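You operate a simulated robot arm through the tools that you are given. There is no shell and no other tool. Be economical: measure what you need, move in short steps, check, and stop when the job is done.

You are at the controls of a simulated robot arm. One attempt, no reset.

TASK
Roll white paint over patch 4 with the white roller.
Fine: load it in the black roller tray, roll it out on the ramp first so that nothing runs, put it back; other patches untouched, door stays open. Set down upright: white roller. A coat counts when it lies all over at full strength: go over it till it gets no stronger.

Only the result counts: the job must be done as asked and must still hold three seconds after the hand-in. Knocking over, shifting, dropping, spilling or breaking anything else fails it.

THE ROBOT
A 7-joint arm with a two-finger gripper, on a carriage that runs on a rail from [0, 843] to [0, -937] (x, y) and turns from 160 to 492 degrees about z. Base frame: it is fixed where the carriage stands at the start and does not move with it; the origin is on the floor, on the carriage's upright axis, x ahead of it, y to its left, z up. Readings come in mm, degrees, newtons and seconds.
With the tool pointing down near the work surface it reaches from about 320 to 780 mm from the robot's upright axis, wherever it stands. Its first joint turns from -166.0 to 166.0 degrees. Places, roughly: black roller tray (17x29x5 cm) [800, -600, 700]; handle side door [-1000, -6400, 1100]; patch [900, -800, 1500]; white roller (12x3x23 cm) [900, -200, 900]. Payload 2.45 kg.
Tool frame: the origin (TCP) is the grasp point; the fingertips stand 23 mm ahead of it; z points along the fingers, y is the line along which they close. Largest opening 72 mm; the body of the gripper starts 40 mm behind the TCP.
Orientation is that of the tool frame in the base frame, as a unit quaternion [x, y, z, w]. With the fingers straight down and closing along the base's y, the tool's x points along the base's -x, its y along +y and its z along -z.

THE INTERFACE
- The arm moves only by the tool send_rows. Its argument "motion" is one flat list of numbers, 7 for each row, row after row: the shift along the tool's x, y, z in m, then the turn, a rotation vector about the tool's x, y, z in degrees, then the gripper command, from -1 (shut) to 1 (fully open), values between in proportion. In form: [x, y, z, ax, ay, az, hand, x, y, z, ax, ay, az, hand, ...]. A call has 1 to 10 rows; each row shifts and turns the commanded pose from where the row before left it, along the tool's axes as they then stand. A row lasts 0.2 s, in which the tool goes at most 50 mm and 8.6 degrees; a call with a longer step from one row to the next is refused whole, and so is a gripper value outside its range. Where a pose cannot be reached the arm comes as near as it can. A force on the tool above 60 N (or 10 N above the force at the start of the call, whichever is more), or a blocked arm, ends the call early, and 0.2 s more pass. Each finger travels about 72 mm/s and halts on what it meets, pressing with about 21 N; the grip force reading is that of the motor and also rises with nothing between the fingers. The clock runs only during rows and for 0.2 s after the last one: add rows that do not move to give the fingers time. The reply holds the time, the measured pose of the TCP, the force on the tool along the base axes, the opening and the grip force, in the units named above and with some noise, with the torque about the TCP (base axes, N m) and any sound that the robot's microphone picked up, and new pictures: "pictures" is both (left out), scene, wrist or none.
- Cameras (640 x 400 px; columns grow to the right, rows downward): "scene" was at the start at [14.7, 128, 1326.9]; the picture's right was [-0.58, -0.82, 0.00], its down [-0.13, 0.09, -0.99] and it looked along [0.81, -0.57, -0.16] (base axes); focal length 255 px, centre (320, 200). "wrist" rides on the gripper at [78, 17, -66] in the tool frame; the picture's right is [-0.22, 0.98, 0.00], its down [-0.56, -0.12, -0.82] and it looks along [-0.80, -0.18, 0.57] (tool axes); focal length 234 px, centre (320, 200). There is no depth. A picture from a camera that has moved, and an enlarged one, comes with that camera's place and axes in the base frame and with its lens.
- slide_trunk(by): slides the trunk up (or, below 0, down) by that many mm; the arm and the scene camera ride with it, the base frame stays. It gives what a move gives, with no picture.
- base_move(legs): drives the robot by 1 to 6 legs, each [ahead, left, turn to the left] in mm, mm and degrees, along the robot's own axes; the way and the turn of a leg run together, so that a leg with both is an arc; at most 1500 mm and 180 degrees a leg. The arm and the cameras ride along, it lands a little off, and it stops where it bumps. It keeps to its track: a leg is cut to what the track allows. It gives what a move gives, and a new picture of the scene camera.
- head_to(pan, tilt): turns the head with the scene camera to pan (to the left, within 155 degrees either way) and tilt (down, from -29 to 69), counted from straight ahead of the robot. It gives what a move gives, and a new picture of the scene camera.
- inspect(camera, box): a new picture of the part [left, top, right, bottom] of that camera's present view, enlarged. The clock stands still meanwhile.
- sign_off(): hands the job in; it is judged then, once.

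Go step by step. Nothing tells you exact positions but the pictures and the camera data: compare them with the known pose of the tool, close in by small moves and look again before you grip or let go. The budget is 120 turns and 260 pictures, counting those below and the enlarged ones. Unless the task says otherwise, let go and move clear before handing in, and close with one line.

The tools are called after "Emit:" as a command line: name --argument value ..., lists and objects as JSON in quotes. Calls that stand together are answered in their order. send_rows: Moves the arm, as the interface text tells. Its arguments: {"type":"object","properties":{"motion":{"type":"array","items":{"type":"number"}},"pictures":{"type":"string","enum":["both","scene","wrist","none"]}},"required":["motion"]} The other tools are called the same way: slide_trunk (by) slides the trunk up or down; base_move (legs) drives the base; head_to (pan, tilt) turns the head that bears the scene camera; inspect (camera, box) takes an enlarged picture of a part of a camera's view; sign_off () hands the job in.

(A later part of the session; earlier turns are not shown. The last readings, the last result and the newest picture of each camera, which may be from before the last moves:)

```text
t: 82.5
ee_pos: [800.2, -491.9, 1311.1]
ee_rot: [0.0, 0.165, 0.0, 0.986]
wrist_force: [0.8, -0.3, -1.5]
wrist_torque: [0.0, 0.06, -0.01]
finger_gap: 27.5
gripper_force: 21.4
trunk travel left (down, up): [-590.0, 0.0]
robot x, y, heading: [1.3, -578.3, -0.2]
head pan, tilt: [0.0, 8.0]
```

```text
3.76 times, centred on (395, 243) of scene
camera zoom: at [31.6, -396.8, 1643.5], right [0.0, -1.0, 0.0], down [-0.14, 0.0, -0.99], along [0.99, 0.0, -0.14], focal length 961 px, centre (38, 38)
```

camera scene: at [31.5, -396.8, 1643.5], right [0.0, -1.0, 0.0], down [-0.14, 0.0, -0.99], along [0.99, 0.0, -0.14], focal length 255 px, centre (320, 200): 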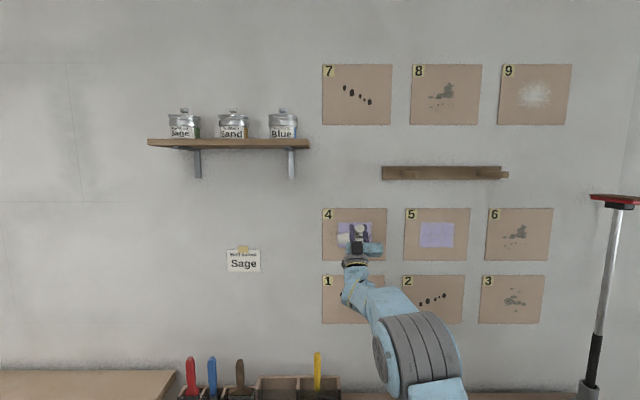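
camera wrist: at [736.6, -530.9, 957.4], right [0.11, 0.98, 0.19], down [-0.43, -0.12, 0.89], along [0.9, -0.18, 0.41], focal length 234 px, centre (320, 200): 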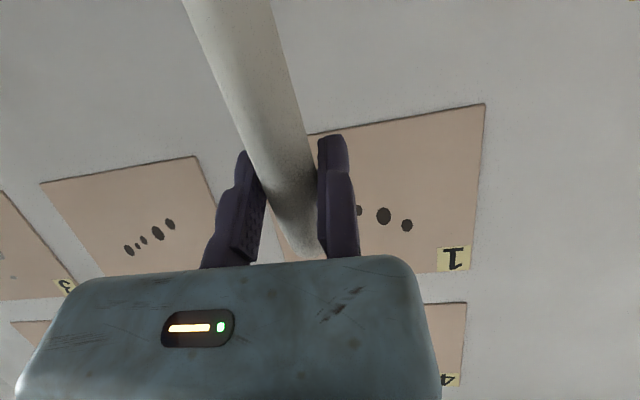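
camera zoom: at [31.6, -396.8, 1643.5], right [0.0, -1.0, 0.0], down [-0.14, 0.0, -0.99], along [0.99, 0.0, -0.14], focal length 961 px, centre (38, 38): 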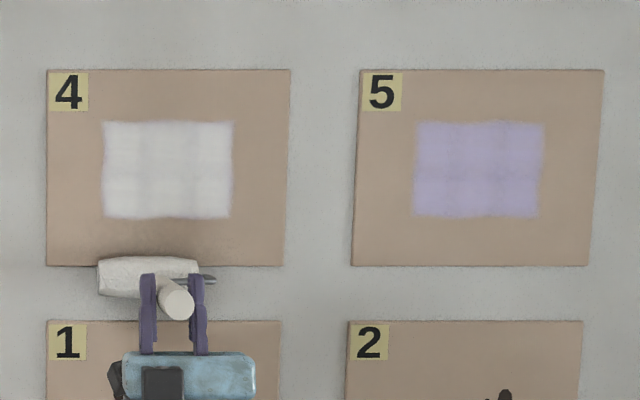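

The handle has pivoted, so the latest strokes missed the top edge, and the roller may be getting dry. I'll reload, roll out, and do a final round with lighter pressure. First I'll back off and swing the roller down.

Emit:
send_rows --motion '[-0.0426, 0, -0.0147, 0, 0, 0, -1, -0.0426, 0, -0.0147, 0, 0, 0, -1, 0, -0.03, 0, 0, 0, 0, -1, 0, -0.029, 0, 0, 0, 0, -1, 0, 0, 0, 0, 0, 0, -1]' --pictures "none"

Emit:
send_rows --motion '[0, 0, 0, 0, 8.1, 0, -1, 0, 0, 0, 0, 8.1, 0, -1, 0, 0, 0, 0, 8.1, 0, -1, 0, 0, 0, 0, 8.1, 0, -1, 0, 0, 0, 0, 8.1, 0, -1, 0, 0, 0, 0, 8.1, 0, -1, 0, 0, 0, 0, 8.1, 0, -1, 0, 0, 0, 0, 8.1, 0, -1, 0, 0, 0, 0, 8.1, 0, -1, 0, 0, 0, 0, 0, 0, -1]' --pictures "none"

Emit:
slide_trunk --by -320

Emit:
head_to --pan 0 --tilt 40

Emit:
inspect --camera "scene" --box '[330, 100, 430, 250]'

```text
t: 83.7
ee_pos: [709.6, -549.6, 1312.7]
ee_rot: [0.0, 0.165, 0.0, 0.986]
wrist_force: [-0.3, 0.6, -0.3]
wrist_torque: [-0.02, 0.07, 0.01]
finger_gap: 27.4
gripper_force: 20.9
trunk travel left (down, up): [-590.0, 0.0]
robot x, y, heading: [-0.2, -579.4, 0.3]
head pan, tilt: [0.0, 8.0]
```

```text
t: 85.9
ee_pos: [710.9, -548.8, 1313.4]
ee_rot: [0.0, 0.719, 0.0, 0.695]
wrist_force: [0.1, 0.3, -2.1]
wrist_torque: [0.02, -0.02, -0.05]
finger_gap: 27.3
gripper_force: 21.1
trunk travel left (down, up): [-590.0, 0.0]
robot x, y, heading: [1.7, -576.3, 0.1]
head pan, tilt: [0.0, 8.0]
```

```text
t: 89.1
ee_pos: [710.8, -549.5, 993.7]
ee_rot: [0.0, 0.719, 0.0, 0.695]
wrist_force: [-0.1, -0.1, -0.8]
wrist_torque: [0.02, 0.04, 0.0]
finger_gap: 28.1
gripper_force: 20.8
trunk travel left (down, up): [-270.0, 320.0]
robot x, y, heading: [1.0, -580.5, -0.3]
head pan, tilt: [0.0, 8.0]
```

```text
t: 90.1
ee_pos: [711.1, -548.7, 993.6]
ee_rot: [0.0, 0.719, 0.0, 0.695]
wrist_force: [0.5, 0.3, -1.8]
wrist_torque: [0.01, 0.0, 0.02]
finger_gap: 27.5
gripper_force: 21.6
trunk travel left (down, up): [-270.0, 320.0]
robot x, y, heading: [1.3, -576.6, -0.1]
head pan, tilt: [0.0, 40.0]
camera scene: at [23.9, -396.8, 1272.6], right [0.0, -1.0, 0.0], down [-0.64, 0.0, -0.77], along [0.77, 0.0, -0.64], focal length 255 px, centre (320, 200)
```

scene: 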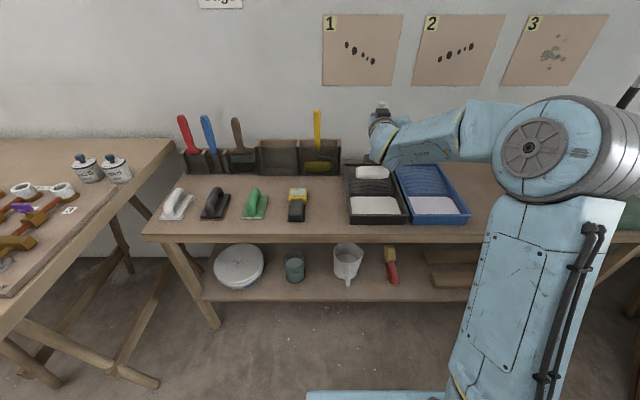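

```text
2.67 times, centred on (380, 175) of scene
camera zoom: at [23.9, -396.8, 1272.6], right [0.0, -1.0, 0.0], down [-0.64, 0.0, -0.77], along [0.77, 0.0, -0.64], focal length 681 px, centre (160, 267)
```

zoom: 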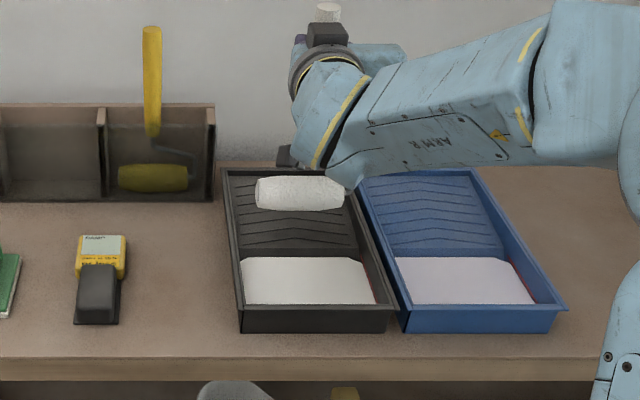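

The roller is nearly vertical again with its head 9 mm ahead of the TCP. I'll move over the paint and lower it.

Emit:
send_rows --motion '[0, 0, -0.028, 0, 0, 0, -1, 0, 0, -0.028, 0, 0, 0, -1, 0.036, 0, 0.0012, 0, 0, 0, -1, 0.036, 0, 0.0012, 0, 0, 0, -1, 0, 0, 0, 0, 0, 0, -1]' --pictures "none"

Emit:
send_rows --motion '[0.004, 0, 0, 0, 0, 0, -1, 0.003, 0, 0, 0, 0, 0, -1, 0, 0, 0, 0, 0, 0, -1]' --pictures "none"

Emit:
inspect --camera "scene" --box '[330, 120, 430, 240]'

```text
t: 91.3
ee_pos: [656.0, -548.6, 923.9]
ee_rot: [0.0, 0.719, 0.0, 0.695]
wrist_force: [-0.2, 0.6, -2.2]
wrist_torque: [0.01, 0.01, 0.01]
finger_gap: 27.8
gripper_force: 20.9
trunk travel left (down, up): [-270.0, 320.0]
robot x, y, heading: [-1.2, -579.3, -0.2]
head pan, tilt: [0.0, 40.0]
```

```text
t: 92.1
ee_pos: [655.0, -549.0, 916.7]
ee_rot: [0.0, 0.718, 0.0, 0.696]
wrist_force: [0.7, -1.2, -1.2]
wrist_torque: [0.01, -0.02, 0.0]
finger_gap: 27.5
gripper_force: 20.8
trunk travel left (down, up): [-270.0, 320.0]
robot x, y, heading: [-0.8, -579.5, -0.1]
head pan, tilt: [0.0, 40.0]
```

```text
3.33 times, centred on (380, 180) of scene
camera zoom: at [23.8, -396.8, 1272.6], right [0.0, -1.0, 0.0], down [-0.64, 0.0, -0.77], along [0.77, 0.0, -0.64], focal length 851 px, centre (120, 267)
```

zoom: 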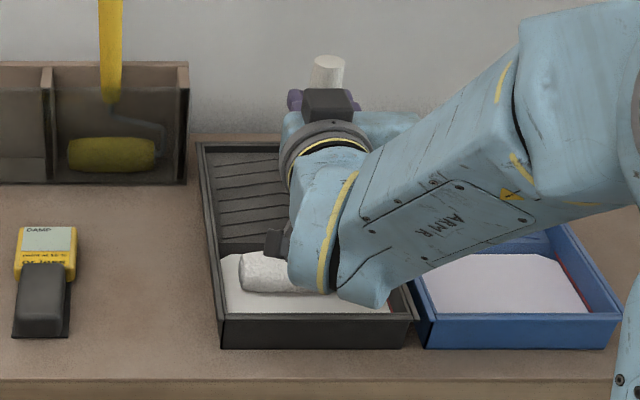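

Just above the paint. A few more millimetres until contact.

Emit:
send_rows --motion '[0.004, 0, 0, 0, 0, 0, -1, 0.002, 0, 0, 0, 0, 0, -1, 0, 0, 0, 0, 0, 0, -1]' --pictures "none"

Emit:
inspect --camera "scene" --box '[350, 180, 410, 230]'

```text
t: 92.9
ee_pos: [654.0, -549.0, 910.3]
ee_rot: [0.0, 0.719, 0.0, 0.695]
wrist_force: [0.0, 0.0, -1.5]
wrist_torque: [0.01, -0.02, 0.0]
finger_gap: 27.7
gripper_force: 21.1
trunk travel left (down, up): [-270.0, 320.0]
robot x, y, heading: [-1.6, -579.7, -0.1]
head pan, tilt: [0.0, 40.0]
```

```text
8.00 times, centred on (380, 205) of scene
camera zoom: at [23.8, -396.8, 1272.6], right [0.0, -1.0, 0.0], down [-0.64, 0.0, -0.77], along [0.77, 0.0, -0.64], focal length 2042 px, centre (-160, 160)
```

zoom: 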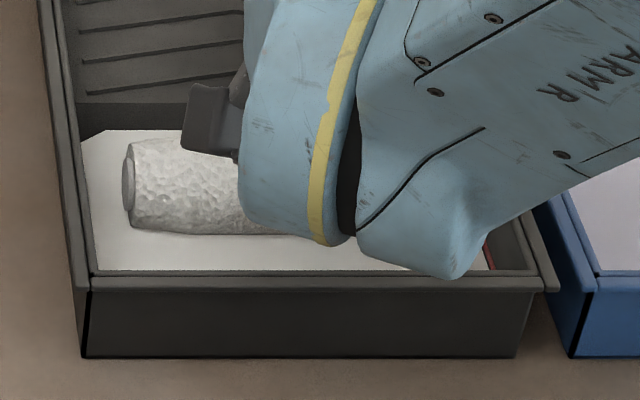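

Emit:
send_rows --motion '[0.002, 0, 0, 0, 0, 0, -1, 0.002, 0, 0, 0, 0, 0, -1, 0, 0, 0, 0, 0, 0, -1]' --pictures "none"

Emit:
inspect --camera "scene" --box '[350, 180, 410, 230]'

```text
t: 93.7
ee_pos: [653.3, -548.3, 908.1]
ee_rot: [0.0, 0.717, -0.001, 0.697]
wrist_force: [0.4, 0.4, 10.7]
wrist_torque: [-0.11, -0.07, 0.01]
finger_gap: 27.4
gripper_force: 20.9
trunk travel left (down, up): [-270.0, 320.0]
robot x, y, heading: [1.7, -578.3, 0.2]
head pan, tilt: [0.0, 40.0]
```

```text
8.00 times, centred on (380, 205) of scene
camera zoom: at [23.0, -396.7, 1272.8], right [0.0, -1.0, 0.0], down [-0.64, 0.0, -0.77], along [0.77, 0.0, -0.64], focal length 2042 px, centre (-160, 160)
```

zoom: 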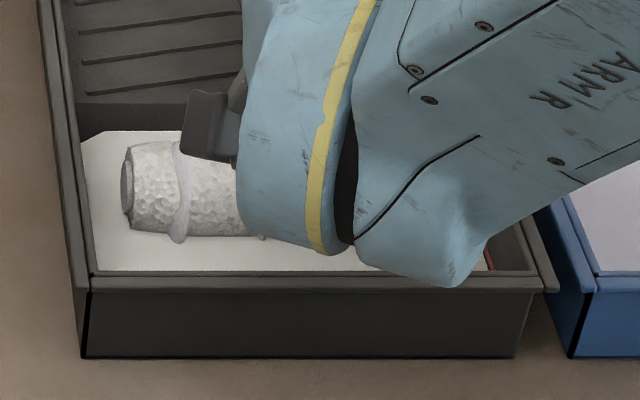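

The roller is loaded again, with the excess ring visible. I'll lift, move over the ramp and come down to the surface.

Emit:
send_rows --motion '[-0.022, 0, -0.0007, 0, 0, 0, -1, -0.022, 0, -0.0007, 0, 0, 0, -1, -0.0013, 0, 0.0395, 0, 0, 0, -1, -0.0013, 0, 0.0395, 0, 0, 0, -1, -0.0013, 0, 0.0395, 0, 0, 0, -1, -0.0013, 0, 0.0395, 0, 0, 0, -1, 0, 0, 0, 0, 0, 0, -1]' --pictures "none"

Emit:
send_rows --motion '[0.01, 0, 0.0003, 0, 0, 0, -1, 0.008, 0, 0.0003, 0, 0, 0, -1, 0, 0, 0, 0, 0, 0, -1]' --pictures "none"

Emit:
inspect --camera "scene" --box '[330, 120, 430, 240]'

```text
t: 95.3
ee_pos: [812.7, -547.4, 951.0]
ee_rot: [0.0, 0.718, 0.0, 0.696]
wrist_force: [0.0, -0.7, -0.7]
wrist_torque: [0.02, 0.04, 0.01]
finger_gap: 27.8
gripper_force: 20.2
trunk travel left (down, up): [-270.0, 320.0]
robot x, y, heading: [2.0, -577.8, 0.1]
head pan, tilt: [0.0, 40.0]
```

```text
t: 96.1
ee_pos: [812.3, -547.0, 934.1]
ee_rot: [0.0, 0.719, -0.001, 0.695]
wrist_force: [-0.5, 0.6, 3.6]
wrist_torque: [-0.06, 0.08, 0.0]
finger_gap: 27.6
gripper_force: 21.4
trunk travel left (down, up): [-270.0, 320.0]
robot x, y, heading: [-2.1, -577.4, 0.1]
head pan, tilt: [0.0, 40.0]
```

```text
3.33 times, centred on (380, 180) of scene
camera zoom: at [23.4, -396.7, 1272.7], right [0.0, -1.0, 0.0], down [-0.64, 0.0, -0.77], along [0.77, 0.0, -0.64], focal length 851 px, centre (120, 267)
```

zoom: 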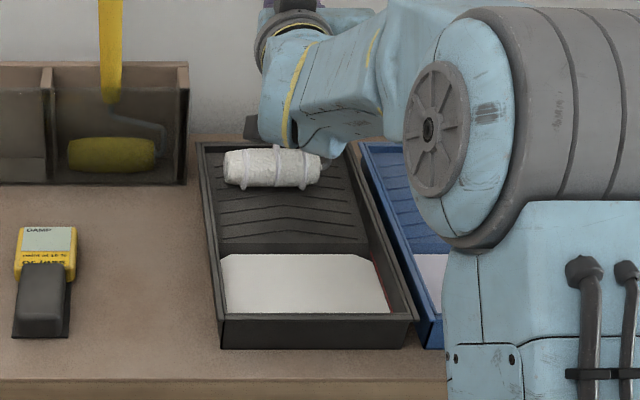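

Contact on the ramp is good. Rolling out with several strokes.

Emit:
send_rows --motion '[0.0085, 0, -0.035, 0, 0, 0, -1, 0.0085, 0, -0.035, 0, 0, 0, -1, -0.0085, 0, 0.035, 0, 0, 0, -1, -0.0085, 0, 0.035, 0, 0, 0, -1, 0.0085, 0, -0.035, 0, 0, 0, -1, 0.0085, 0, -0.035, 0, 0, 0, -1, -0.0085, 0, 0.035, 0, 0, 0, -1, -0.0085, 0, 0.035, 0, 0, 0, -1, 0, 0, 0, 0, 0, 0, -1]' --pictures "none"

Emit:
inspect --camera "scene" --box '[330, 120, 430, 240]'

```text
t: 98.1
ee_pos: [812.2, -549.0, 928.3]
ee_rot: [0.0, 0.72, 0.0, 0.694]
wrist_force: [-0.7, 1.5, 3.6]
wrist_torque: [0.07, 0.18, -0.06]
finger_gap: 27.5
gripper_force: 21.3
trunk travel left (down, up): [-270.0, 320.0]
robot x, y, heading: [0.5, -578.1, 0.1]
head pan, tilt: [0.0, 40.0]
```

```text
3.33 times, centred on (380, 180) of scene
camera zoom: at [23.4, -396.7, 1272.3], right [0.0, -1.0, 0.0], down [-0.64, 0.0, -0.77], along [0.77, 0.0, -0.64], focal length 851 px, centre (120, 267)
```

zoom: 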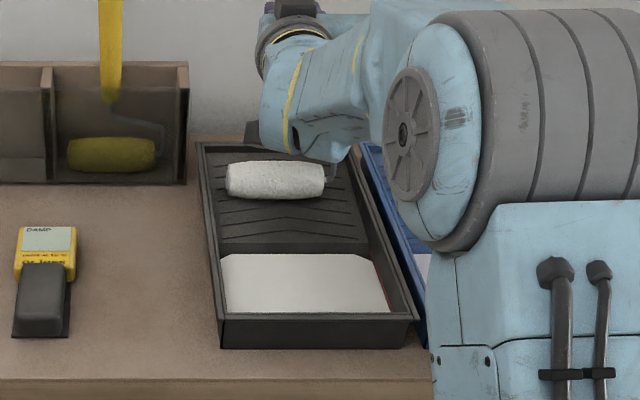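

The rings are gone. One more pair of strokes, then I'll lift, raise and swing to the wall.

Emit:
send_rows --motion '[0.0075, 0, -0.035, 0, 0, 0, -1, 0.0085, 0, -0.03, 0, 0, 0, -1, -0.0085, 0, 0.035, 0, 0, 0, -1, -0.0085, 0, 0.03, 0, 0, 0, -1, -0.04, 0, -0.0013, 0, 0, 0, -1, -0.04, 0, -0.0013, 0, 0, 0, -1, 0, 0, -0.04, 0, 0, 0, -1, 0, 0, -0.04, 0, 0, 0, -1, 0, 0, -0.03, 0, 0, 0, -1, 0, 0, 0, 0, 0, 0, -1]' --pictures "none"

Emit:
slide_trunk --by 320

Emit:
inspect --camera "scene" --box '[330, 120, 430, 270]'

```text
t: 100.3
ee_pos: [702.0, -548.7, 1016.2]
ee_rot: [0.0, 0.719, 0.0, 0.695]
wrist_force: [-0.4, -0.1, -0.9]
wrist_torque: [0.03, 0.0, 0.0]
finger_gap: 27.5
gripper_force: 21.1
trunk travel left (down, up): [-270.0, 320.0]
robot x, y, heading: [-2.5, -576.2, -0.0]
head pan, tilt: [0.0, 40.0]
```

```text
t: 103.4
ee_pos: [701.5, -549.5, 1336.4]
ee_rot: [0.0, 0.719, 0.0, 0.696]
wrist_force: [0.0, 0.9, -0.9]
wrist_torque: [0.04, -0.06, -0.04]
finger_gap: 27.8
gripper_force: 20.8
trunk travel left (down, up): [-590.0, 0.0]
robot x, y, heading: [-0.6, -578.4, -0.2]
head pan, tilt: [0.0, 40.0]
```

```text
2.67 times, centred on (380, 195) of scene
camera zoom: at [23.9, -396.7, 1592.5], right [0.0, -1.0, 0.0], down [-0.64, 0.0, -0.77], along [0.77, 0.0, -0.64], focal length 681 px, centre (160, 213)
```

zoom: 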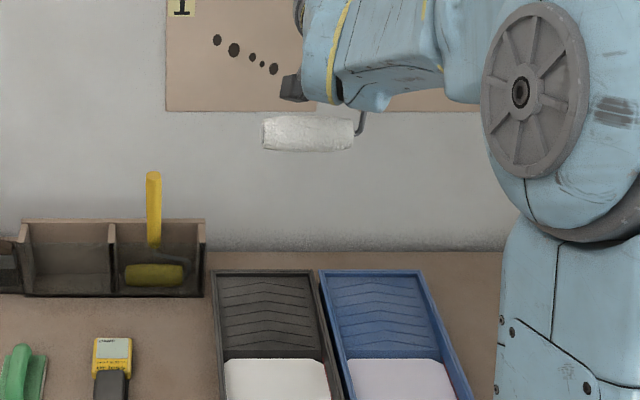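

The roller hangs straight. I'll swing it up 88° to face the wall.

Emit:
send_rows --motion '[0, 0, 0, 0, -8.3, 0, -1, 0, 0, 0, 0, -8.3, 0, -1, 0, 0, 0, 0, -8.3, 0, -1, 0, 0, 0, 0, -8.3, 0, -1, 0, 0, 0, 0, -8.3, 0, -1, 0, 0, 0, 0, -8.3, 0, -1, 0, 0, 0, 0, -8.3, 0, -1, 0, 0, 0, 0, -8.3, 0, -1, 0, 0, 0, 0, -8.3, 0, -1, 0, 0, 0, 0, -8.3, 0, -1]' --pictures "none"

Emit:
head_to --pan 0 --tilt 8

Emit:
inspect --camera "scene" --box '[310, 190, 430, 310]'

```text
t: 105.6
ee_pos: [703.0, -550.0, 1335.7]
ee_rot: [-0.001, 0.077, 0.0, 0.997]
wrist_force: [-0.5, 0.1, -1.0]
wrist_torque: [0.05, 0.11, 0.0]
finger_gap: 27.4
gripper_force: 21.0
trunk travel left (down, up): [-590.0, 0.0]
robot x, y, heading: [-2.5, -579.9, 0.2]
head pan, tilt: [0.0, 40.0]
```

```text
t: 106.6
ee_pos: [701.6, -549.6, 1336.7]
ee_rot: [0.0, 0.078, 0.0, 0.997]
wrist_force: [-0.7, 0.1, -1.4]
wrist_torque: [0.03, 0.13, 0.01]
finger_gap: 27.7
gripper_force: 20.3
trunk travel left (down, up): [-590.0, 0.0]
robot x, y, heading: [-0.9, -577.7, -0.0]
head pan, tilt: [0.0, 8.0]
camera scene: at [31.5, -396.8, 1643.4], right [0.0, -1.0, 0.0], down [-0.14, 0.0, -0.99], along [0.99, 0.0, -0.14], focal length 255 px, centre (320, 200)
```

scene: 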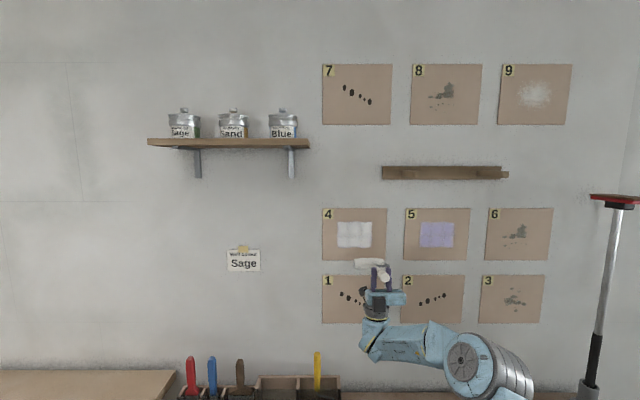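

```text
3.33 times, centred on (370, 250) of scene
camera zoom: at [31.5, -396.8, 1643.4], right [0.0, -1.0, 0.0], down [-0.14, 0.0, -0.99], along [0.99, 0.0, -0.14], focal length 851 px, centre (153, 33)
```

zoom: 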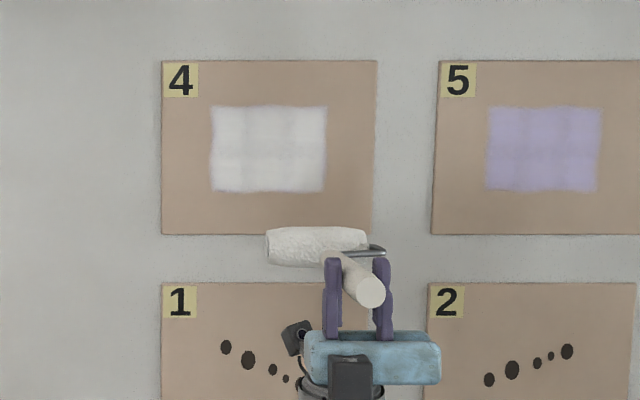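

The patch looks white with a little tint left. I'll level the handle another 10° and move in front of the left column.

Emit:
send_rows --motion '[0, 0, 0, 0, -5, 0, -1, 0, 0, 0, 0, -5, 0, -1, 0, 0.029, 0, 0, 0, 0, -1, 0, 0.029, 0, 0, 0, 0, -1, 0.02, 0, 0.021, 0, 0, 0, -1, 0.02, 0, 0.021, 0, 0, 0, -1, 0.02, 0, 0, 0, 0, 0, -1, 0.02, 0, 0, 0, 0, 0, -1, 0, 0, 0, 0, 0, 0, -1]' --pictures "none"

Emit:
inspect --camera "scene" --box '[310, 190, 430, 310]'

```text
t: 108.6
ee_pos: [781.9, -489.3, 1377.2]
ee_rot: [0.0, -0.008, 0.001, 1.0]
wrist_force: [1.7, 0.9, -2.2]
wrist_torque: [0.09, 0.05, 0.03]
finger_gap: 27.6
gripper_force: 21.0
trunk travel left (down, up): [-590.0, 0.0]
robot x, y, heading: [-2.9, -580.4, 0.1]
head pan, tilt: [0.0, 8.0]
```

```text
3.33 times, centred on (370, 250) of scene
camera zoom: at [33.5, -395.4, 1643.3], right [0.0, -1.0, 0.0], down [-0.14, 0.0, -0.99], along [0.99, 0.0, -0.14], focal length 851 px, centre (153, 33)
```

zoom: 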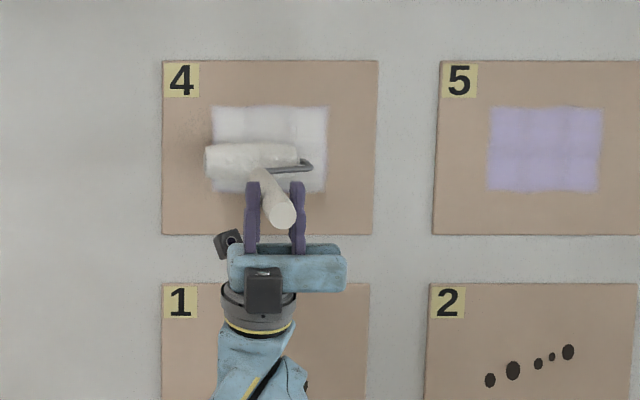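

Good. I'll approach to contact gently.

Emit:
send_rows --motion '[0.007, 0, 0, 0, 0, 0, -1, 0, 0, 0, 0, 0, 0, -1]' --pictures "none"

Emit:
send_rows --motion '[0.003, 0, 0, 0, 0, 0, -1, 0, 0, 0, 0, 0, 0, -1]' --pictures "none"

Emit:
send_rows --motion '[0.002, 0, 0, 0, 0, 0, -1, 0, 0, 0, 0, 0, 0, -1]' --pictures "none"

```text
t: 109.2
ee_pos: [780.3, -492.3, 1378.7]
ee_rot: [0.0, -0.01, 0.0, 1.0]
wrist_force: [0.7, -0.4, -0.9]
wrist_torque: [0.04, 0.09, 0.0]
finger_gap: 27.5
gripper_force: 20.9
out of reach, approached as far as the arm can: row 1
trunk travel left (down, up): [-590.0, 0.0]
robot x, y, heading: [-4.6, -579.5, -0.1]
head pan, tilt: [0.0, 8.0]
```

```text
t: 109.8
ee_pos: [779.7, -492.1, 1378.5]
ee_rot: [-0.001, -0.009, 0.0, 1.0]
wrist_force: [0.5, -0.4, -1.5]
wrist_torque: [0.01, 0.09, -0.03]
finger_gap: 27.2
gripper_force: 20.9
out of reach, approached as far as the arm can: row 1
trunk travel left (down, up): [-590.0, 0.0]
robot x, y, heading: [2.5, -575.2, 0.0]
head pan, tilt: [0.0, 8.0]
```

```text
t: 110.4
ee_pos: [779.6, -492.3, 1378.4]
ee_rot: [0.0, -0.009, 0.0, 1.0]
wrist_force: [0.4, -0.6, -1.5]
wrist_torque: [0.01, 0.11, -0.03]
finger_gap: 27.5
gripper_force: 20.9
trunk travel left (down, up): [-590.0, 0.0]
robot x, y, heading: [-0.6, -579.3, 0.2]
head pan, tilt: [0.0, 8.0]
```

With the tool straight up this is out of reach. I'll tip it back 12° and continue.

Emit:
send_rows --motion '[0, 0, 0, 0, 6, 0, -1, 0, 0, 0, 0, 6, 0, -1, -0.0073, 0, 0.0373, 0, 0, 0, -1, 0.0137, 0, 0.0027, 0, 0, 0, -1, 0, 0, 0, 0, 0, 0, -1]' --pictures "none"

Emit:
send_rows --motion '[0.004, 0, 0.0008, 0, 0, 0, -1, 0, 0, 0, 0, 0, 0, -1]' --pictures "none"

Emit:
inspect --camera "scene" --box '[310, 190, 430, 310]'

```text
t: 111.6
ee_pos: [808.4, -480.0, 1422.4]
ee_rot: [0.0, 0.096, 0.0, 0.995]
wrist_force: [-0.7, 0.0, -1.2]
wrist_torque: [0.02, 0.06, 0.04]
finger_gap: 27.6
gripper_force: 21.4
out of reach, approached as far as the arm can: row 1, 2, 3, 4
trunk travel left (down, up): [-590.0, 0.0]
robot x, y, heading: [-0.7, -580.2, -0.2]
head pan, tilt: [0.0, 8.0]
```

```text
t: 112.2
ee_pos: [808.9, -478.3, 1421.4]
ee_rot: [0.0, 0.095, 0.0, 0.995]
wrist_force: [0.4, 0.1, -0.6]
wrist_torque: [0.0, 0.1, 0.04]
finger_gap: 27.5
gripper_force: 21.1
out of reach, approached as far as the arm can: row 1
trunk travel left (down, up): [-590.0, 0.0]
robot x, y, heading: [-0.3, -582.4, 0.1]
head pan, tilt: [0.0, 8.0]
```

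```text
3.33 times, centred on (370, 250) of scene
camera zoom: at [31.5, -396.7, 1643.5], right [0.0, -1.0, 0.0], down [-0.14, 0.0, -0.99], along [0.99, 0.0, -0.14], focal length 851 px, centre (153, 33)
```

zoom: 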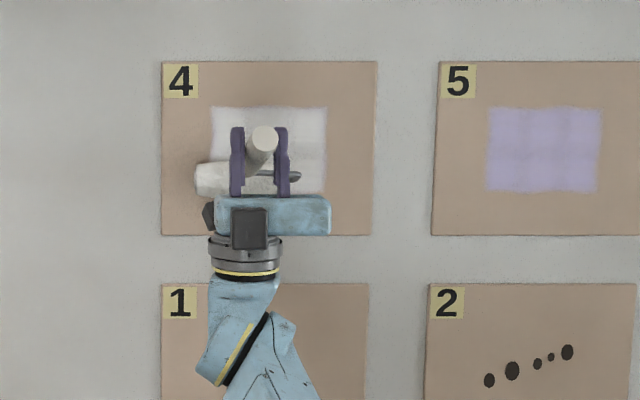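

I'm near the reach limit because the base is off to the side. I'll pull back, drive the base 85 mm to the left to face the patch, and realign.

Emit:
send_rows --motion '[-0.04, 0, -0.008, 0, 0, 0, -1, 0, -0.03, 0, 0, 0, 0, -1, 0, -0.03, 0, 0, 0, 0, -1, 0, -0.03, 0, 0, 0, 0, -1, 0, 0, 0, 0, 0, 0, -1]' --pictures "none"

Emit:
base_move --legs '[[0, 85, 0]]'

Emit:
inspect --camera "scene" --box '[300, 190, 440, 310]'

```text
t: 113.4
ee_pos: [811.5, -562.6, 1430.9]
ee_rot: [0.001, 0.094, 0.0, 0.996]
wrist_force: [0.2, 0.3, -1.1]
wrist_torque: [-0.03, 0.07, 0.03]
finger_gap: 27.5
gripper_force: 21.0
out of reach, approached as far as the arm can: row 1, 2, 4
trunk travel left (down, up): [-590.0, 0.0]
robot x, y, heading: [-3.8, -578.8, 0.1]
head pan, tilt: [0.0, 8.0]
```

```text
t: 114.5
ee_pos: [810.4, -479.5, 1430.2]
ee_rot: [0.0, 0.093, 0.0, 0.996]
wrist_force: [0.5, -0.4, -1.4]
wrist_torque: [0.03, 0.09, -0.01]
finger_gap: 27.5
gripper_force: 21.2
trunk travel left (down, up): [-590.0, 0.0]
robot x, y, heading: [0.2, -494.3, -0.0]
head pan, tilt: [0.0, 8.0]
camera scene: at [31.5, -313.1, 1643.4], right [0.0, -1.0, 0.0], down [-0.14, 0.0, -0.99], along [0.99, 0.0, -0.14], focal length 255 px, centre (320, 200)
```

scene: 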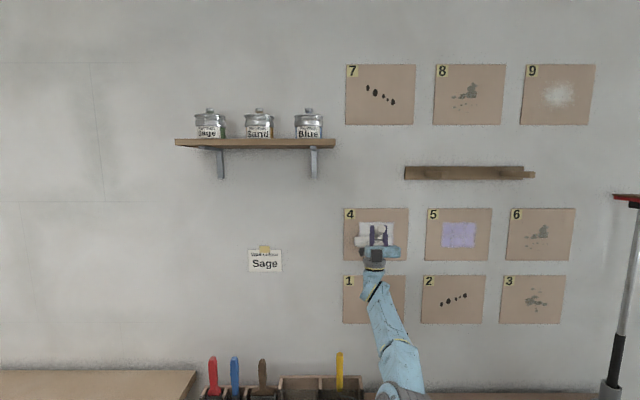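

```text
3.33 times, centred on (370, 250) of scene
camera zoom: at [31.5, -313.1, 1643.4], right [0.0, -1.0, 0.0], down [-0.14, 0.0, -0.99], along [0.99, 0.0, -0.14], focal length 851 px, centre (153, 33)
```

zoom: 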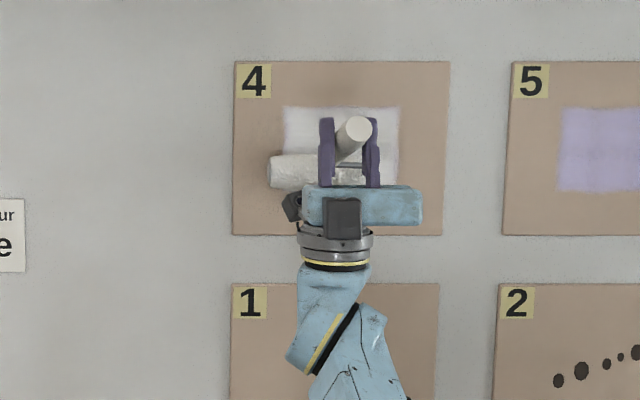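

Now facing the patch. The commanded pose had run ahead, so I'll pull back to a definite position.

Emit:
send_rows --motion '[-0.02, 0, -0.004, 0, 0, 0, -1, -0.02, 0, -0.004, 0, 0, 0, -1, 0, 0, 0, 0, 0, 0, -1]' --pictures "none"

Emit:
inspect --camera "scene" --box '[300, 190, 440, 310]'

```text
t: 115.3
ee_pos: [810.9, -479.4, 1430.8]
ee_rot: [0.0, 0.094, 0.001, 0.996]
wrist_force: [-0.6, 0.2, -0.8]
wrist_torque: [0.03, 0.12, -0.01]
finger_gap: 27.5
gripper_force: 21.2
out of reach, approached as far as the arm can: row 1, 2
trunk travel left (down, up): [-590.0, 0.0]
robot x, y, heading: [-0.8, -492.3, 0.0]
head pan, tilt: [0.0, 8.0]
```

```text
3.33 times, centred on (370, 250) of scene
camera zoom: at [31.5, -313.5, 1643.5], right [0.0, -1.0, 0.0], down [-0.14, 0.0, -0.99], along [0.99, 0.0, -0.14], focal length 851 px, centre (153, 33)
```

zoom: 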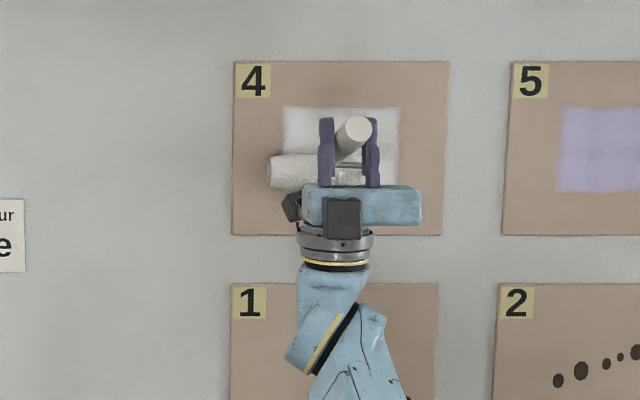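

The arm reports out of reach even when retreating, so a wrist joint is probably at its limit. I'll tip the tool away from upright while backing off.

Emit:
send_rows --motion '[-0.02, 0, -0.004, 0, 5, 0, -1, -0.02, 0, -0.004, 0, 5, 0, -1, 0, 0, 0, 0, 5, 0, -1, 0, 0, 0, 0, 0, 0, -1]' --pictures "none"

Emit:
inspect --camera "scene" --box '[300, 190, 440, 310]'

```text
t: 116.3
ee_pos: [847.6, -478.1, 1449.3]
ee_rot: [0.0, 0.223, 0.0, 0.975]
wrist_force: [-4.0, -2.4, -1.2]
wrist_torque: [-0.13, 0.55, -0.07]
finger_gap: 27.5
gripper_force: 21.0
out of reach, approached as far as the arm can: row 1, 2, 3
trunk travel left (down, up): [-590.0, 0.0]
robot x, y, heading: [0.4, -496.5, 0.1]
head pan, tilt: [0.0, 8.0]
```

```text
3.33 times, centred on (370, 250) of scene
camera zoom: at [30.9, -313.7, 1643.5], right [0.0, -1.0, 0.0], down [-0.14, 0.0, -0.99], along [0.99, 0.0, -0.14], focal length 851 px, centre (153, 33)
```

zoom: 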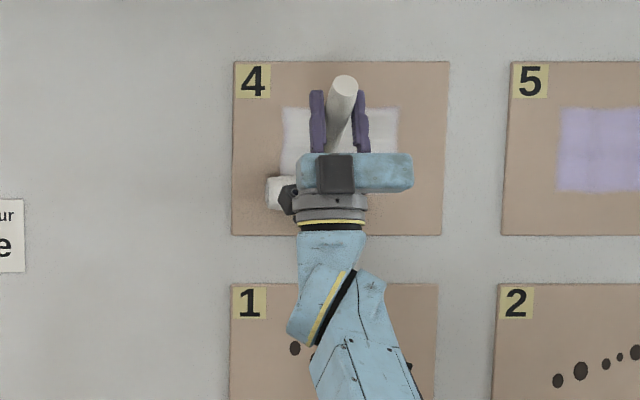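

It jumped forward and touched the patch with about 4 N. Backing straight off now.

Emit:
send_rows --motion '[-0.036, 0, -0.0174, 0, 0, 0, -1, 0, 0, 0, 0, 0, 0, -1]' --pictures "none"

Emit:
send_rows --motion '[-0.036, 0, -0.0174, 0, 0, 0, -1, 0, 0, 0, 0, 0, 0, -1]' --pictures "scene"

```text
t: 116.9
ee_pos: [846.6, -478.0, 1453.4]
ee_rot: [0.0, 0.223, -0.001, 0.975]
wrist_force: [-0.3, -1.4, -1.3]
wrist_torque: [0.0, 0.06, 0.03]
finger_gap: 27.3
gripper_force: 21.2
out of reach, approached as far as the arm can: row 1
trunk travel left (down, up): [-590.0, 0.0]
robot x, y, heading: [0.3, -498.8, 0.1]
head pan, tilt: [0.0, 8.0]
```

```text
t: 117.5
ee_pos: [845.1, -477.8, 1457.8]
ee_rot: [0.0, 0.223, 0.0, 0.975]
wrist_force: [0.6, -0.5, -0.7]
wrist_torque: [-0.01, 0.06, -0.03]
finger_gap: 27.6
gripper_force: 20.7
out of reach, approached as far as the arm can: row 1
trunk travel left (down, up): [-590.0, 0.0]
robot x, y, heading: [0.4, -496.3, 0.1]
head pan, tilt: [0.0, 8.0]
camera scene: at [31.3, -313.5, 1643.5], right [0.0, -1.0, 0.0], down [-0.14, 0.0, -0.99], along [0.99, 0.0, -0.14], focal length 255 px, centre (320, 200)
```

scene: 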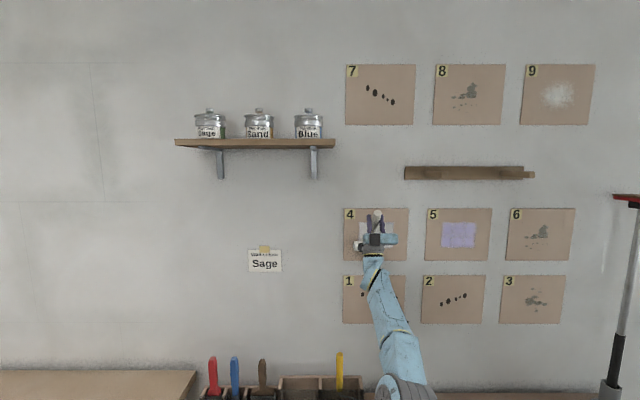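

The wrist seems to be at its limit in this arm posture. I'll tip the tool further forward to free it while watching the position.

Emit:
send_rows --motion '[0, 0, 0, 0, 6, 0, -1, 0, 0, 0, 0, 0, 0, -1]' --pictures "none"

Emit:
send_rows --motion '[0, 0, 0, 0, 6, 0, -1, 0, 0, 0, 0, 0, 0, -1]' --pictures "none"

```text
t: 118.1
ee_pos: [858.1, -475.5, 1462.5]
ee_rot: [0.0, 0.273, 0.0, 0.962]
wrist_force: [-0.1, -0.3, -1.4]
wrist_torque: [0.0, 0.07, -0.01]
finger_gap: 27.7
gripper_force: 20.6
out of reach, approached as far as the arm can: row 1
trunk travel left (down, up): [-590.0, 0.0]
robot x, y, heading: [0.5, -495.9, 0.3]
head pan, tilt: [0.0, 8.0]
```

```text
t: 118.7
ee_pos: [868.9, -476.3, 1467.4]
ee_rot: [0.0, 0.324, -0.001, 0.946]
wrist_force: [0.1, 0.9, -1.1]
wrist_torque: [0.03, 0.08, 0.0]
finger_gap: 27.5
gripper_force: 21.4
out of reach, approached as far as the arm can: row 1
trunk travel left (down, up): [-590.0, 0.0]
robot x, y, heading: [3.4, -494.2, -0.3]
head pan, tilt: [0.0, 8.0]
```

The numbers fit a fully straightened elbow (wrist on a sphere of about 816 mm). I'll move along a chord, downward and inward, to unbend it.

Emit:
send_rows --motion '[0.0096, 0, -0.0396, 0, 0, 0, -1, 0, 0, -0.045, 0, 0, 0, -1, 0, 0, -0.045, 0, 0, 0, -1, 0, 0, 0, 0, 0, 0, -1]' --pictures "scene"

```text
t: 119.7
ee_pos: [891.6, -473.0, 1377.9]
ee_rot: [0.0, 0.323, 0.0, 0.946]
wrist_force: [-0.4, 0.0, -2.7]
wrist_torque: [0.05, 0.14, 0.02]
finger_gap: 27.5
gripper_force: 21.2
out of reach, approached as far as the arm can: row 1, 2, 3
trunk travel left (down, up): [-590.0, 0.0]
robot x, y, heading: [0.6, -492.6, -0.5]
head pan, tilt: [0.0, 8.0]
camera scene: at [31.6, -313.4, 1643.5], right [0.0, -1.0, 0.0], down [-0.14, 0.0, -0.99], along [0.99, 0.0, -0.14], focal length 255 px, centre (320, 200)
```

scene: 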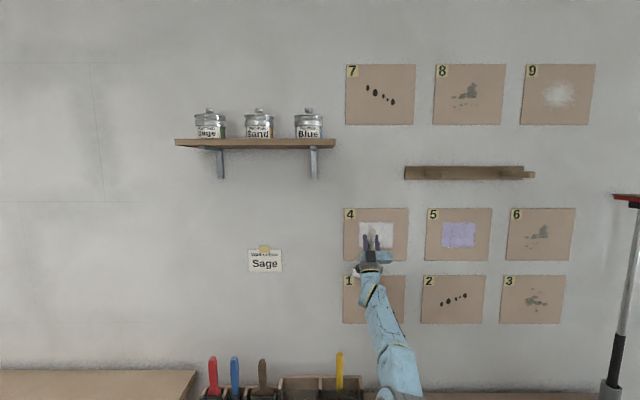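

It slid along the sphere towards the wall, so I'll go back up at once to keep clear of patch 1.

Emit:
send_rows --motion '[-0.02, 0, 0.03, 0, 0, 0, -1, -0.02, 0, 0.03, 0, 0, 0, -1, -0.02, 0, 0.03, 0, 0, 0, -1, 0, 0, 0, 0, 0, 0, -1]' --pictures "none"

Emit:
inspect --camera "scene" --box '[320, 190, 440, 330]'

```text
t: 120.7
ee_pos: [862.9, -453.0, 1483.8]
ee_rot: [0.0, 0.324, 0.0, 0.946]
wrist_force: [0.1, 0.4, -1.5]
wrist_torque: [0.0, 0.07, -0.02]
finger_gap: 27.4
gripper_force: 20.6
out of reach, approached as far as the arm can: row 1, 2, 3
trunk travel left (down, up): [-590.0, 0.0]
robot x, y, heading: [-0.3, -492.8, 0.1]
head pan, tilt: [0.0, 8.0]
```

```text
2.86 times, centred on (380, 260) of scene
camera zoom: at [31.3, -313.4, 1643.5], right [0.0, -1.0, 0.0], down [-0.14, 0.0, -0.99], along [0.99, 0.0, -0.14], focal length 729 px, centre (149, 29)
```

zoom: 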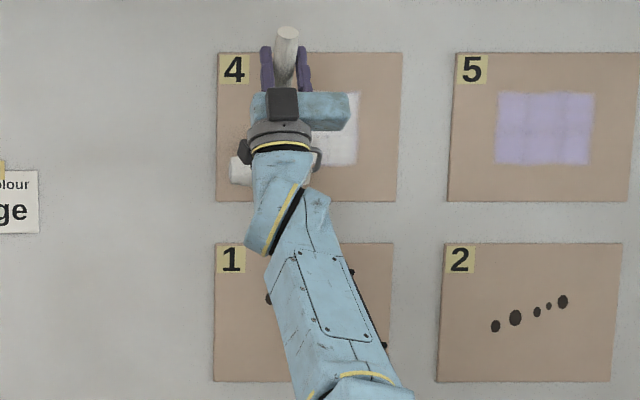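

It looks like the upward wrist bend is at its limit and keeps the elbow straight. I'll raise the arm and tip the tool well forward so the elbow can bend again.

Emit:
send_rows --motion '[-0.0275, 0, 0.0356, 0, 0, 0, -1, -0.0275, 0, 0.0356, 0, 0, 0, -1, -0.02, 0, -0.02, 0, 6, 0, -1, -0.02, 0, -0.02, 0, 6, 0, -1, -0.02, 0, -0.02, 0, 6, 0, -1, 0, 0, 0, 0, 0, 0, -1]' --pictures "none"

Emit:
inspect --camera "scene" --box '[320, 150, 440, 330]'

```text
t: 122.1
ee_pos: [834.9, -437.4, 1585.0]
ee_rot: [0.0, 0.467, 0.001, 0.884]
wrist_force: [-0.2, -0.4, -1.8]
wrist_torque: [0.0, 0.02, 0.01]
finger_gap: 27.6
gripper_force: 21.1
out of reach, approached as far as the arm can: row 1, 2, 3, 4, 5
trunk travel left (down, up): [-590.0, 0.0]
robot x, y, heading: [-1.6, -494.1, -0.3]
head pan, tilt: [0.0, 8.0]
```

```text
2.22 times, centred on (380, 240) of scene
camera zoom: at [31.3, -313.4, 1643.5], right [0.0, -1.0, 0.0], down [-0.14, 0.0, -0.99], along [0.99, 0.0, -0.14], focal length 567 px, centre (187, 111)
```

zoom: 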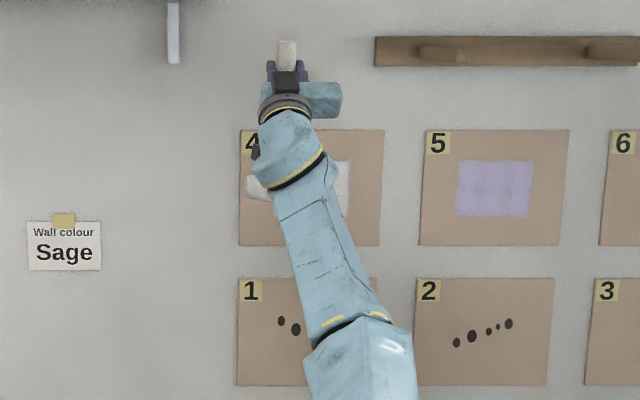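

It's clear of the wall now. I'll keep tipping the tool towards horizontal while pulling back towards the shoulder.

Emit:
send_rows --motion '[-0.006, 0, -0.044, 0, 6, 0, -1, -0.006, 0, -0.044, 0, 6, 0, -1, -0.006, 0, -0.044, 0, 6, 0, -1, -0.006, 0, -0.044, 0, 6, 0, -1, 0, 0, -0.044, 0, 6, 0, -1, 0, 0, 0, 0, 0, 0, -1]' --pictures "scene"

```text
t: 123.5
ee_pos: [760.9, -453.3, 1630.8]
ee_rot: [-0.001, 0.682, 0.001, 0.731]
wrist_force: [-1.3, 0.2, -2.3]
wrist_torque: [0.03, -0.02, 0.01]
finger_gap: 27.4
gripper_force: 20.6
out of reach, approached as far as the arm can: row 1, 2, 3, 4, 5
trunk travel left (down, up): [-590.0, 0.0]
robot x, y, heading: [-1.4, -496.5, -0.1]
head pan, tilt: [0.0, 8.0]
camera scene: at [31.3, -313.4, 1643.4], right [0.0, -1.0, 0.0], down [-0.14, 0.0, -0.99], along [0.99, 0.0, -0.14], focal length 255 px, centre (320, 200)
```

scene: 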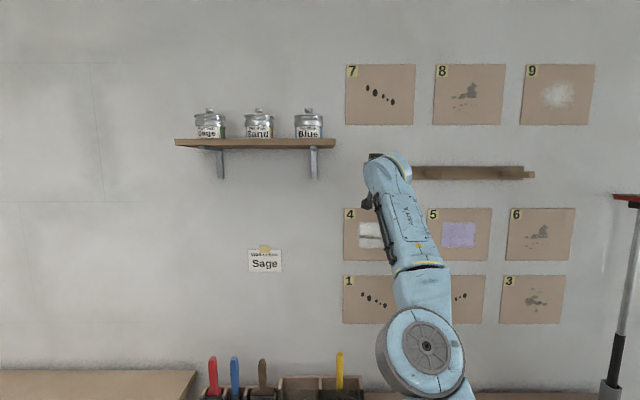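

The elbow is bent again. I'll test normal control by moving down and back.

Emit:
send_rows --motion '[0.03, 0, -0.02, 0, 0, 0, -1, 0.03, 0, -0.02, 0, 0, 0, -1, 0.03, 0, -0.02, 0, 0, 0, -1, 0, 0, 0, 0, 0, 0, -1]' --pictures "none"

Emit:
send_rows --motion '[0.03, 0, 0, 0, 0, 0, -1, 0.03, 0, 0, 0, 0, 0, -1, 0.03, 0, 0, 0, 0, 0, -1, 0, 0, 0, 0, 0, 0, -1]' --pictures "scene"

```text
t: 124.5
ee_pos: [777.7, -446.5, 1616.7]
ee_rot: [0.0, 0.681, 0.0, 0.732]
wrist_force: [1.0, 0.8, -2.3]
wrist_torque: [0.01, -0.03, -0.04]
finger_gap: 27.3
gripper_force: 21.5
out of reach, approached as far as the arm can: row 1, 2, 3
trunk travel left (down, up): [-590.0, 0.0]
robot x, y, heading: [-1.2, -498.1, 0.4]
head pan, tilt: [0.0, 8.0]
```

```text
t: 125.5
ee_pos: [823.1, -445.6, 1560.1]
ee_rot: [0.0, 0.682, 0.0, 0.731]
wrist_force: [0.5, -0.1, -1.1]
wrist_torque: [0.04, -0.04, -0.03]
finger_gap: 27.3
gripper_force: 21.0
out of reach, approached as far as the arm can: row 1, 2, 3
trunk travel left (down, up): [-590.0, 0.0]
robot x, y, heading: [-0.6, -495.1, -0.1]
head pan, tilt: [0.0, 8.0]
camera scene: at [31.8, -313.5, 1643.5], right [0.0, -1.0, 0.0], down [-0.14, 0.0, -0.99], along [0.99, 0.0, -0.14], focal length 255 px, centre (320, 200)
```

scene: 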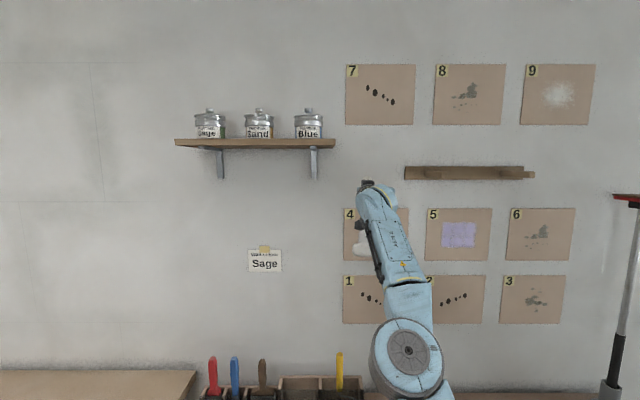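

The wrist path fits a 784 mm sphere exactly, so the elbow is straight and pure retreat can't bend it. Earlier the elbow pointed sideways, so I'll try sideways moves combined with retreat.

Emit:
send_rows --motion '[0, -0.04, -0.02, 0, 0, 0, -1, 0, -0.04, -0.02, 0, 0, 0, -1, 0, 0, -0.03, 0, 0, 0, -1, 0, 0, 0, 0, 0, 0, -1]' --pictures "none"

Emit:
send_rows --motion '[0, 0.04, -0.02, 0, 0, 0, -1, 0, 0.04, -0.02, 0, 0, 0, -1, 0, 0, -0.03, 0, 0, 0, -1, 0, 0, 0, 0, 0, 0, -1]' --pictures "none"

```text
t: 126.5
ee_pos: [767.2, -522.1, 1567.3]
ee_rot: [-0.001, 0.68, 0.0, 0.733]
wrist_force: [-0.3, 1.5, -1.3]
wrist_torque: [0.01, 0.02, -0.06]
finger_gap: 27.6
gripper_force: 21.0
out of reach, approached as far as the arm can: row 1
trunk travel left (down, up): [-590.0, 0.0]
robot x, y, heading: [-0.2, -492.6, 0.3]
head pan, tilt: [0.0, 8.0]
```

```text
t: 127.5
ee_pos: [698.3, -446.6, 1558.9]
ee_rot: [0.001, 0.681, 0.0, 0.732]
wrist_force: [-0.1, -0.3, -0.3]
wrist_torque: [0.04, 0.01, -0.02]
finger_gap: 27.5
gripper_force: 21.5
trunk travel left (down, up): [-590.0, 0.0]
robot x, y, heading: [-0.9, -494.5, 0.0]
head pan, tilt: [0.0, 8.0]
```

Free again. Lesson: keep the wrist well inside that sphere. Now I'll check the patch and the roller.

Emit:
inspect --camera "scene" --box '[320, 190, 440, 330]'

Emit:
inspect --camera "scene" --box '[355, 215, 400, 252]'

```text
2.86 times, centred on (380, 260) of scene
camera zoom: at [30.7, -313.6, 1643.5], right [0.0, -1.0, 0.0], down [-0.14, 0.0, -0.99], along [0.99, 0.0, -0.14], focal length 729 px, centre (149, 29)
```

zoom: 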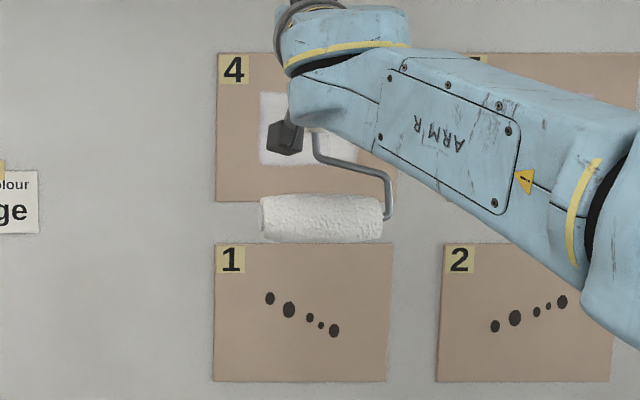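

```text
10.81 times, centred on (378, 234) of scene
camera zoom: at [30.7, -313.6, 1643.5], right [0.0, -1.0, 0.0], down [-0.14, 0.0, -0.99], along [0.99, 0.0, -0.14], focal length 2760 px, centre (-302, -162)
```

zoom: 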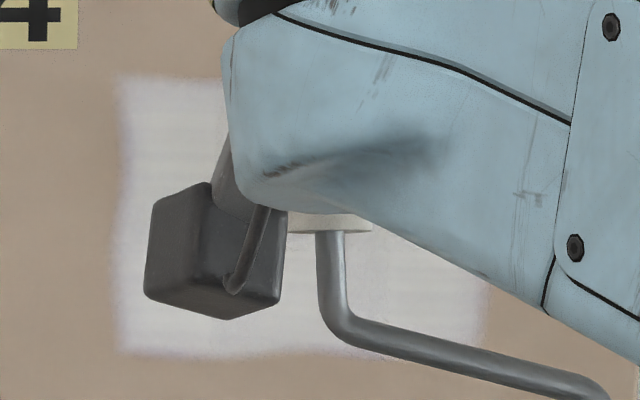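

Patch 1 is clean and the roller is loaded without drips. The handle has pivoted too far for me to reach the top edge, so I'll go back to the ramp and press it gently with the head ahead of the grip, to swing the handle forward about 10°.

Emit:
send_rows --motion '[0, -0.034, 0, 0, -7.7, 0, -1, 0, -0.034, 0, 0, -7.7, 0, -1, 0, -0.034, 0, 0, -7.6, 0, -1, 0, 0, 0, 0, 0, 0, -1]' --pictures "none"

Emit:
slide_trunk --by -500

Emit:
head_to --pan 0 --tilt 40

Emit:
inspect --camera "scene" --box '[340, 80, 480, 240]'

```text
t: 128.5
ee_pos: [697.5, -549.3, 1559.7]
ee_rot: [0.0, 0.52, 0.001, 0.854]
wrist_force: [0.4, -0.6, -1.4]
wrist_torque: [0.04, -0.03, -0.01]
finger_gap: 27.5
gripper_force: 20.8
trunk travel left (down, up): [-590.0, 0.0]
robot x, y, heading: [-0.2, -499.2, -0.0]
head pan, tilt: [0.0, 8.0]
```

```text
refused: -500 is not a number from -400 to 400
```

```text
t: 129.5
ee_pos: [696.9, -550.7, 1559.3]
ee_rot: [0.0, 0.521, 0.0, 0.854]
wrist_force: [-0.4, -1.2, -2.2]
wrist_torque: [0.01, 0.02, -0.01]
finger_gap: 27.3
gripper_force: 20.9
trunk travel left (down, up): [-590.0, 0.0]
robot x, y, heading: [0.2, -496.0, 0.1]
head pan, tilt: [0.0, 40.0]
camera scene: at [23.9, -313.5, 1592.6], right [0.0, -1.0, 0.0], down [-0.64, 0.0, -0.77], along [0.77, 0.0, -0.64], focal length 255 px, centre (320, 200)
```

scene: 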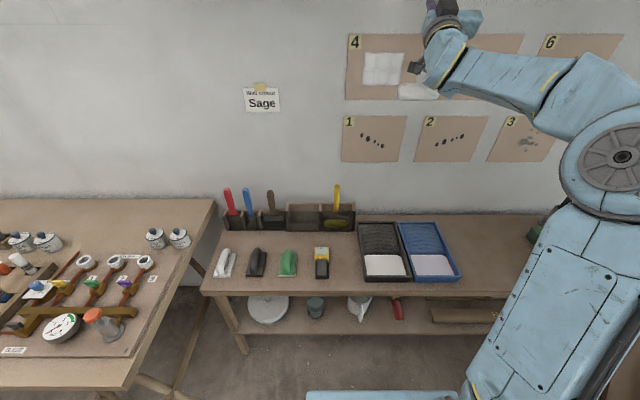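

```text
2.50 times, centred on (410, 160) of scene
camera zoom: at [23.9, -313.5, 1592.6], right [0.0, -1.0, 0.0], down [-0.64, 0.0, -0.77], along [0.77, 0.0, -0.64], focal length 638 px, centre (95, 300)
```

zoom: 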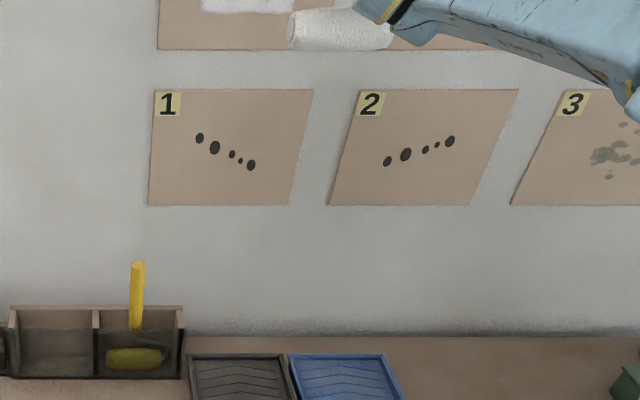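

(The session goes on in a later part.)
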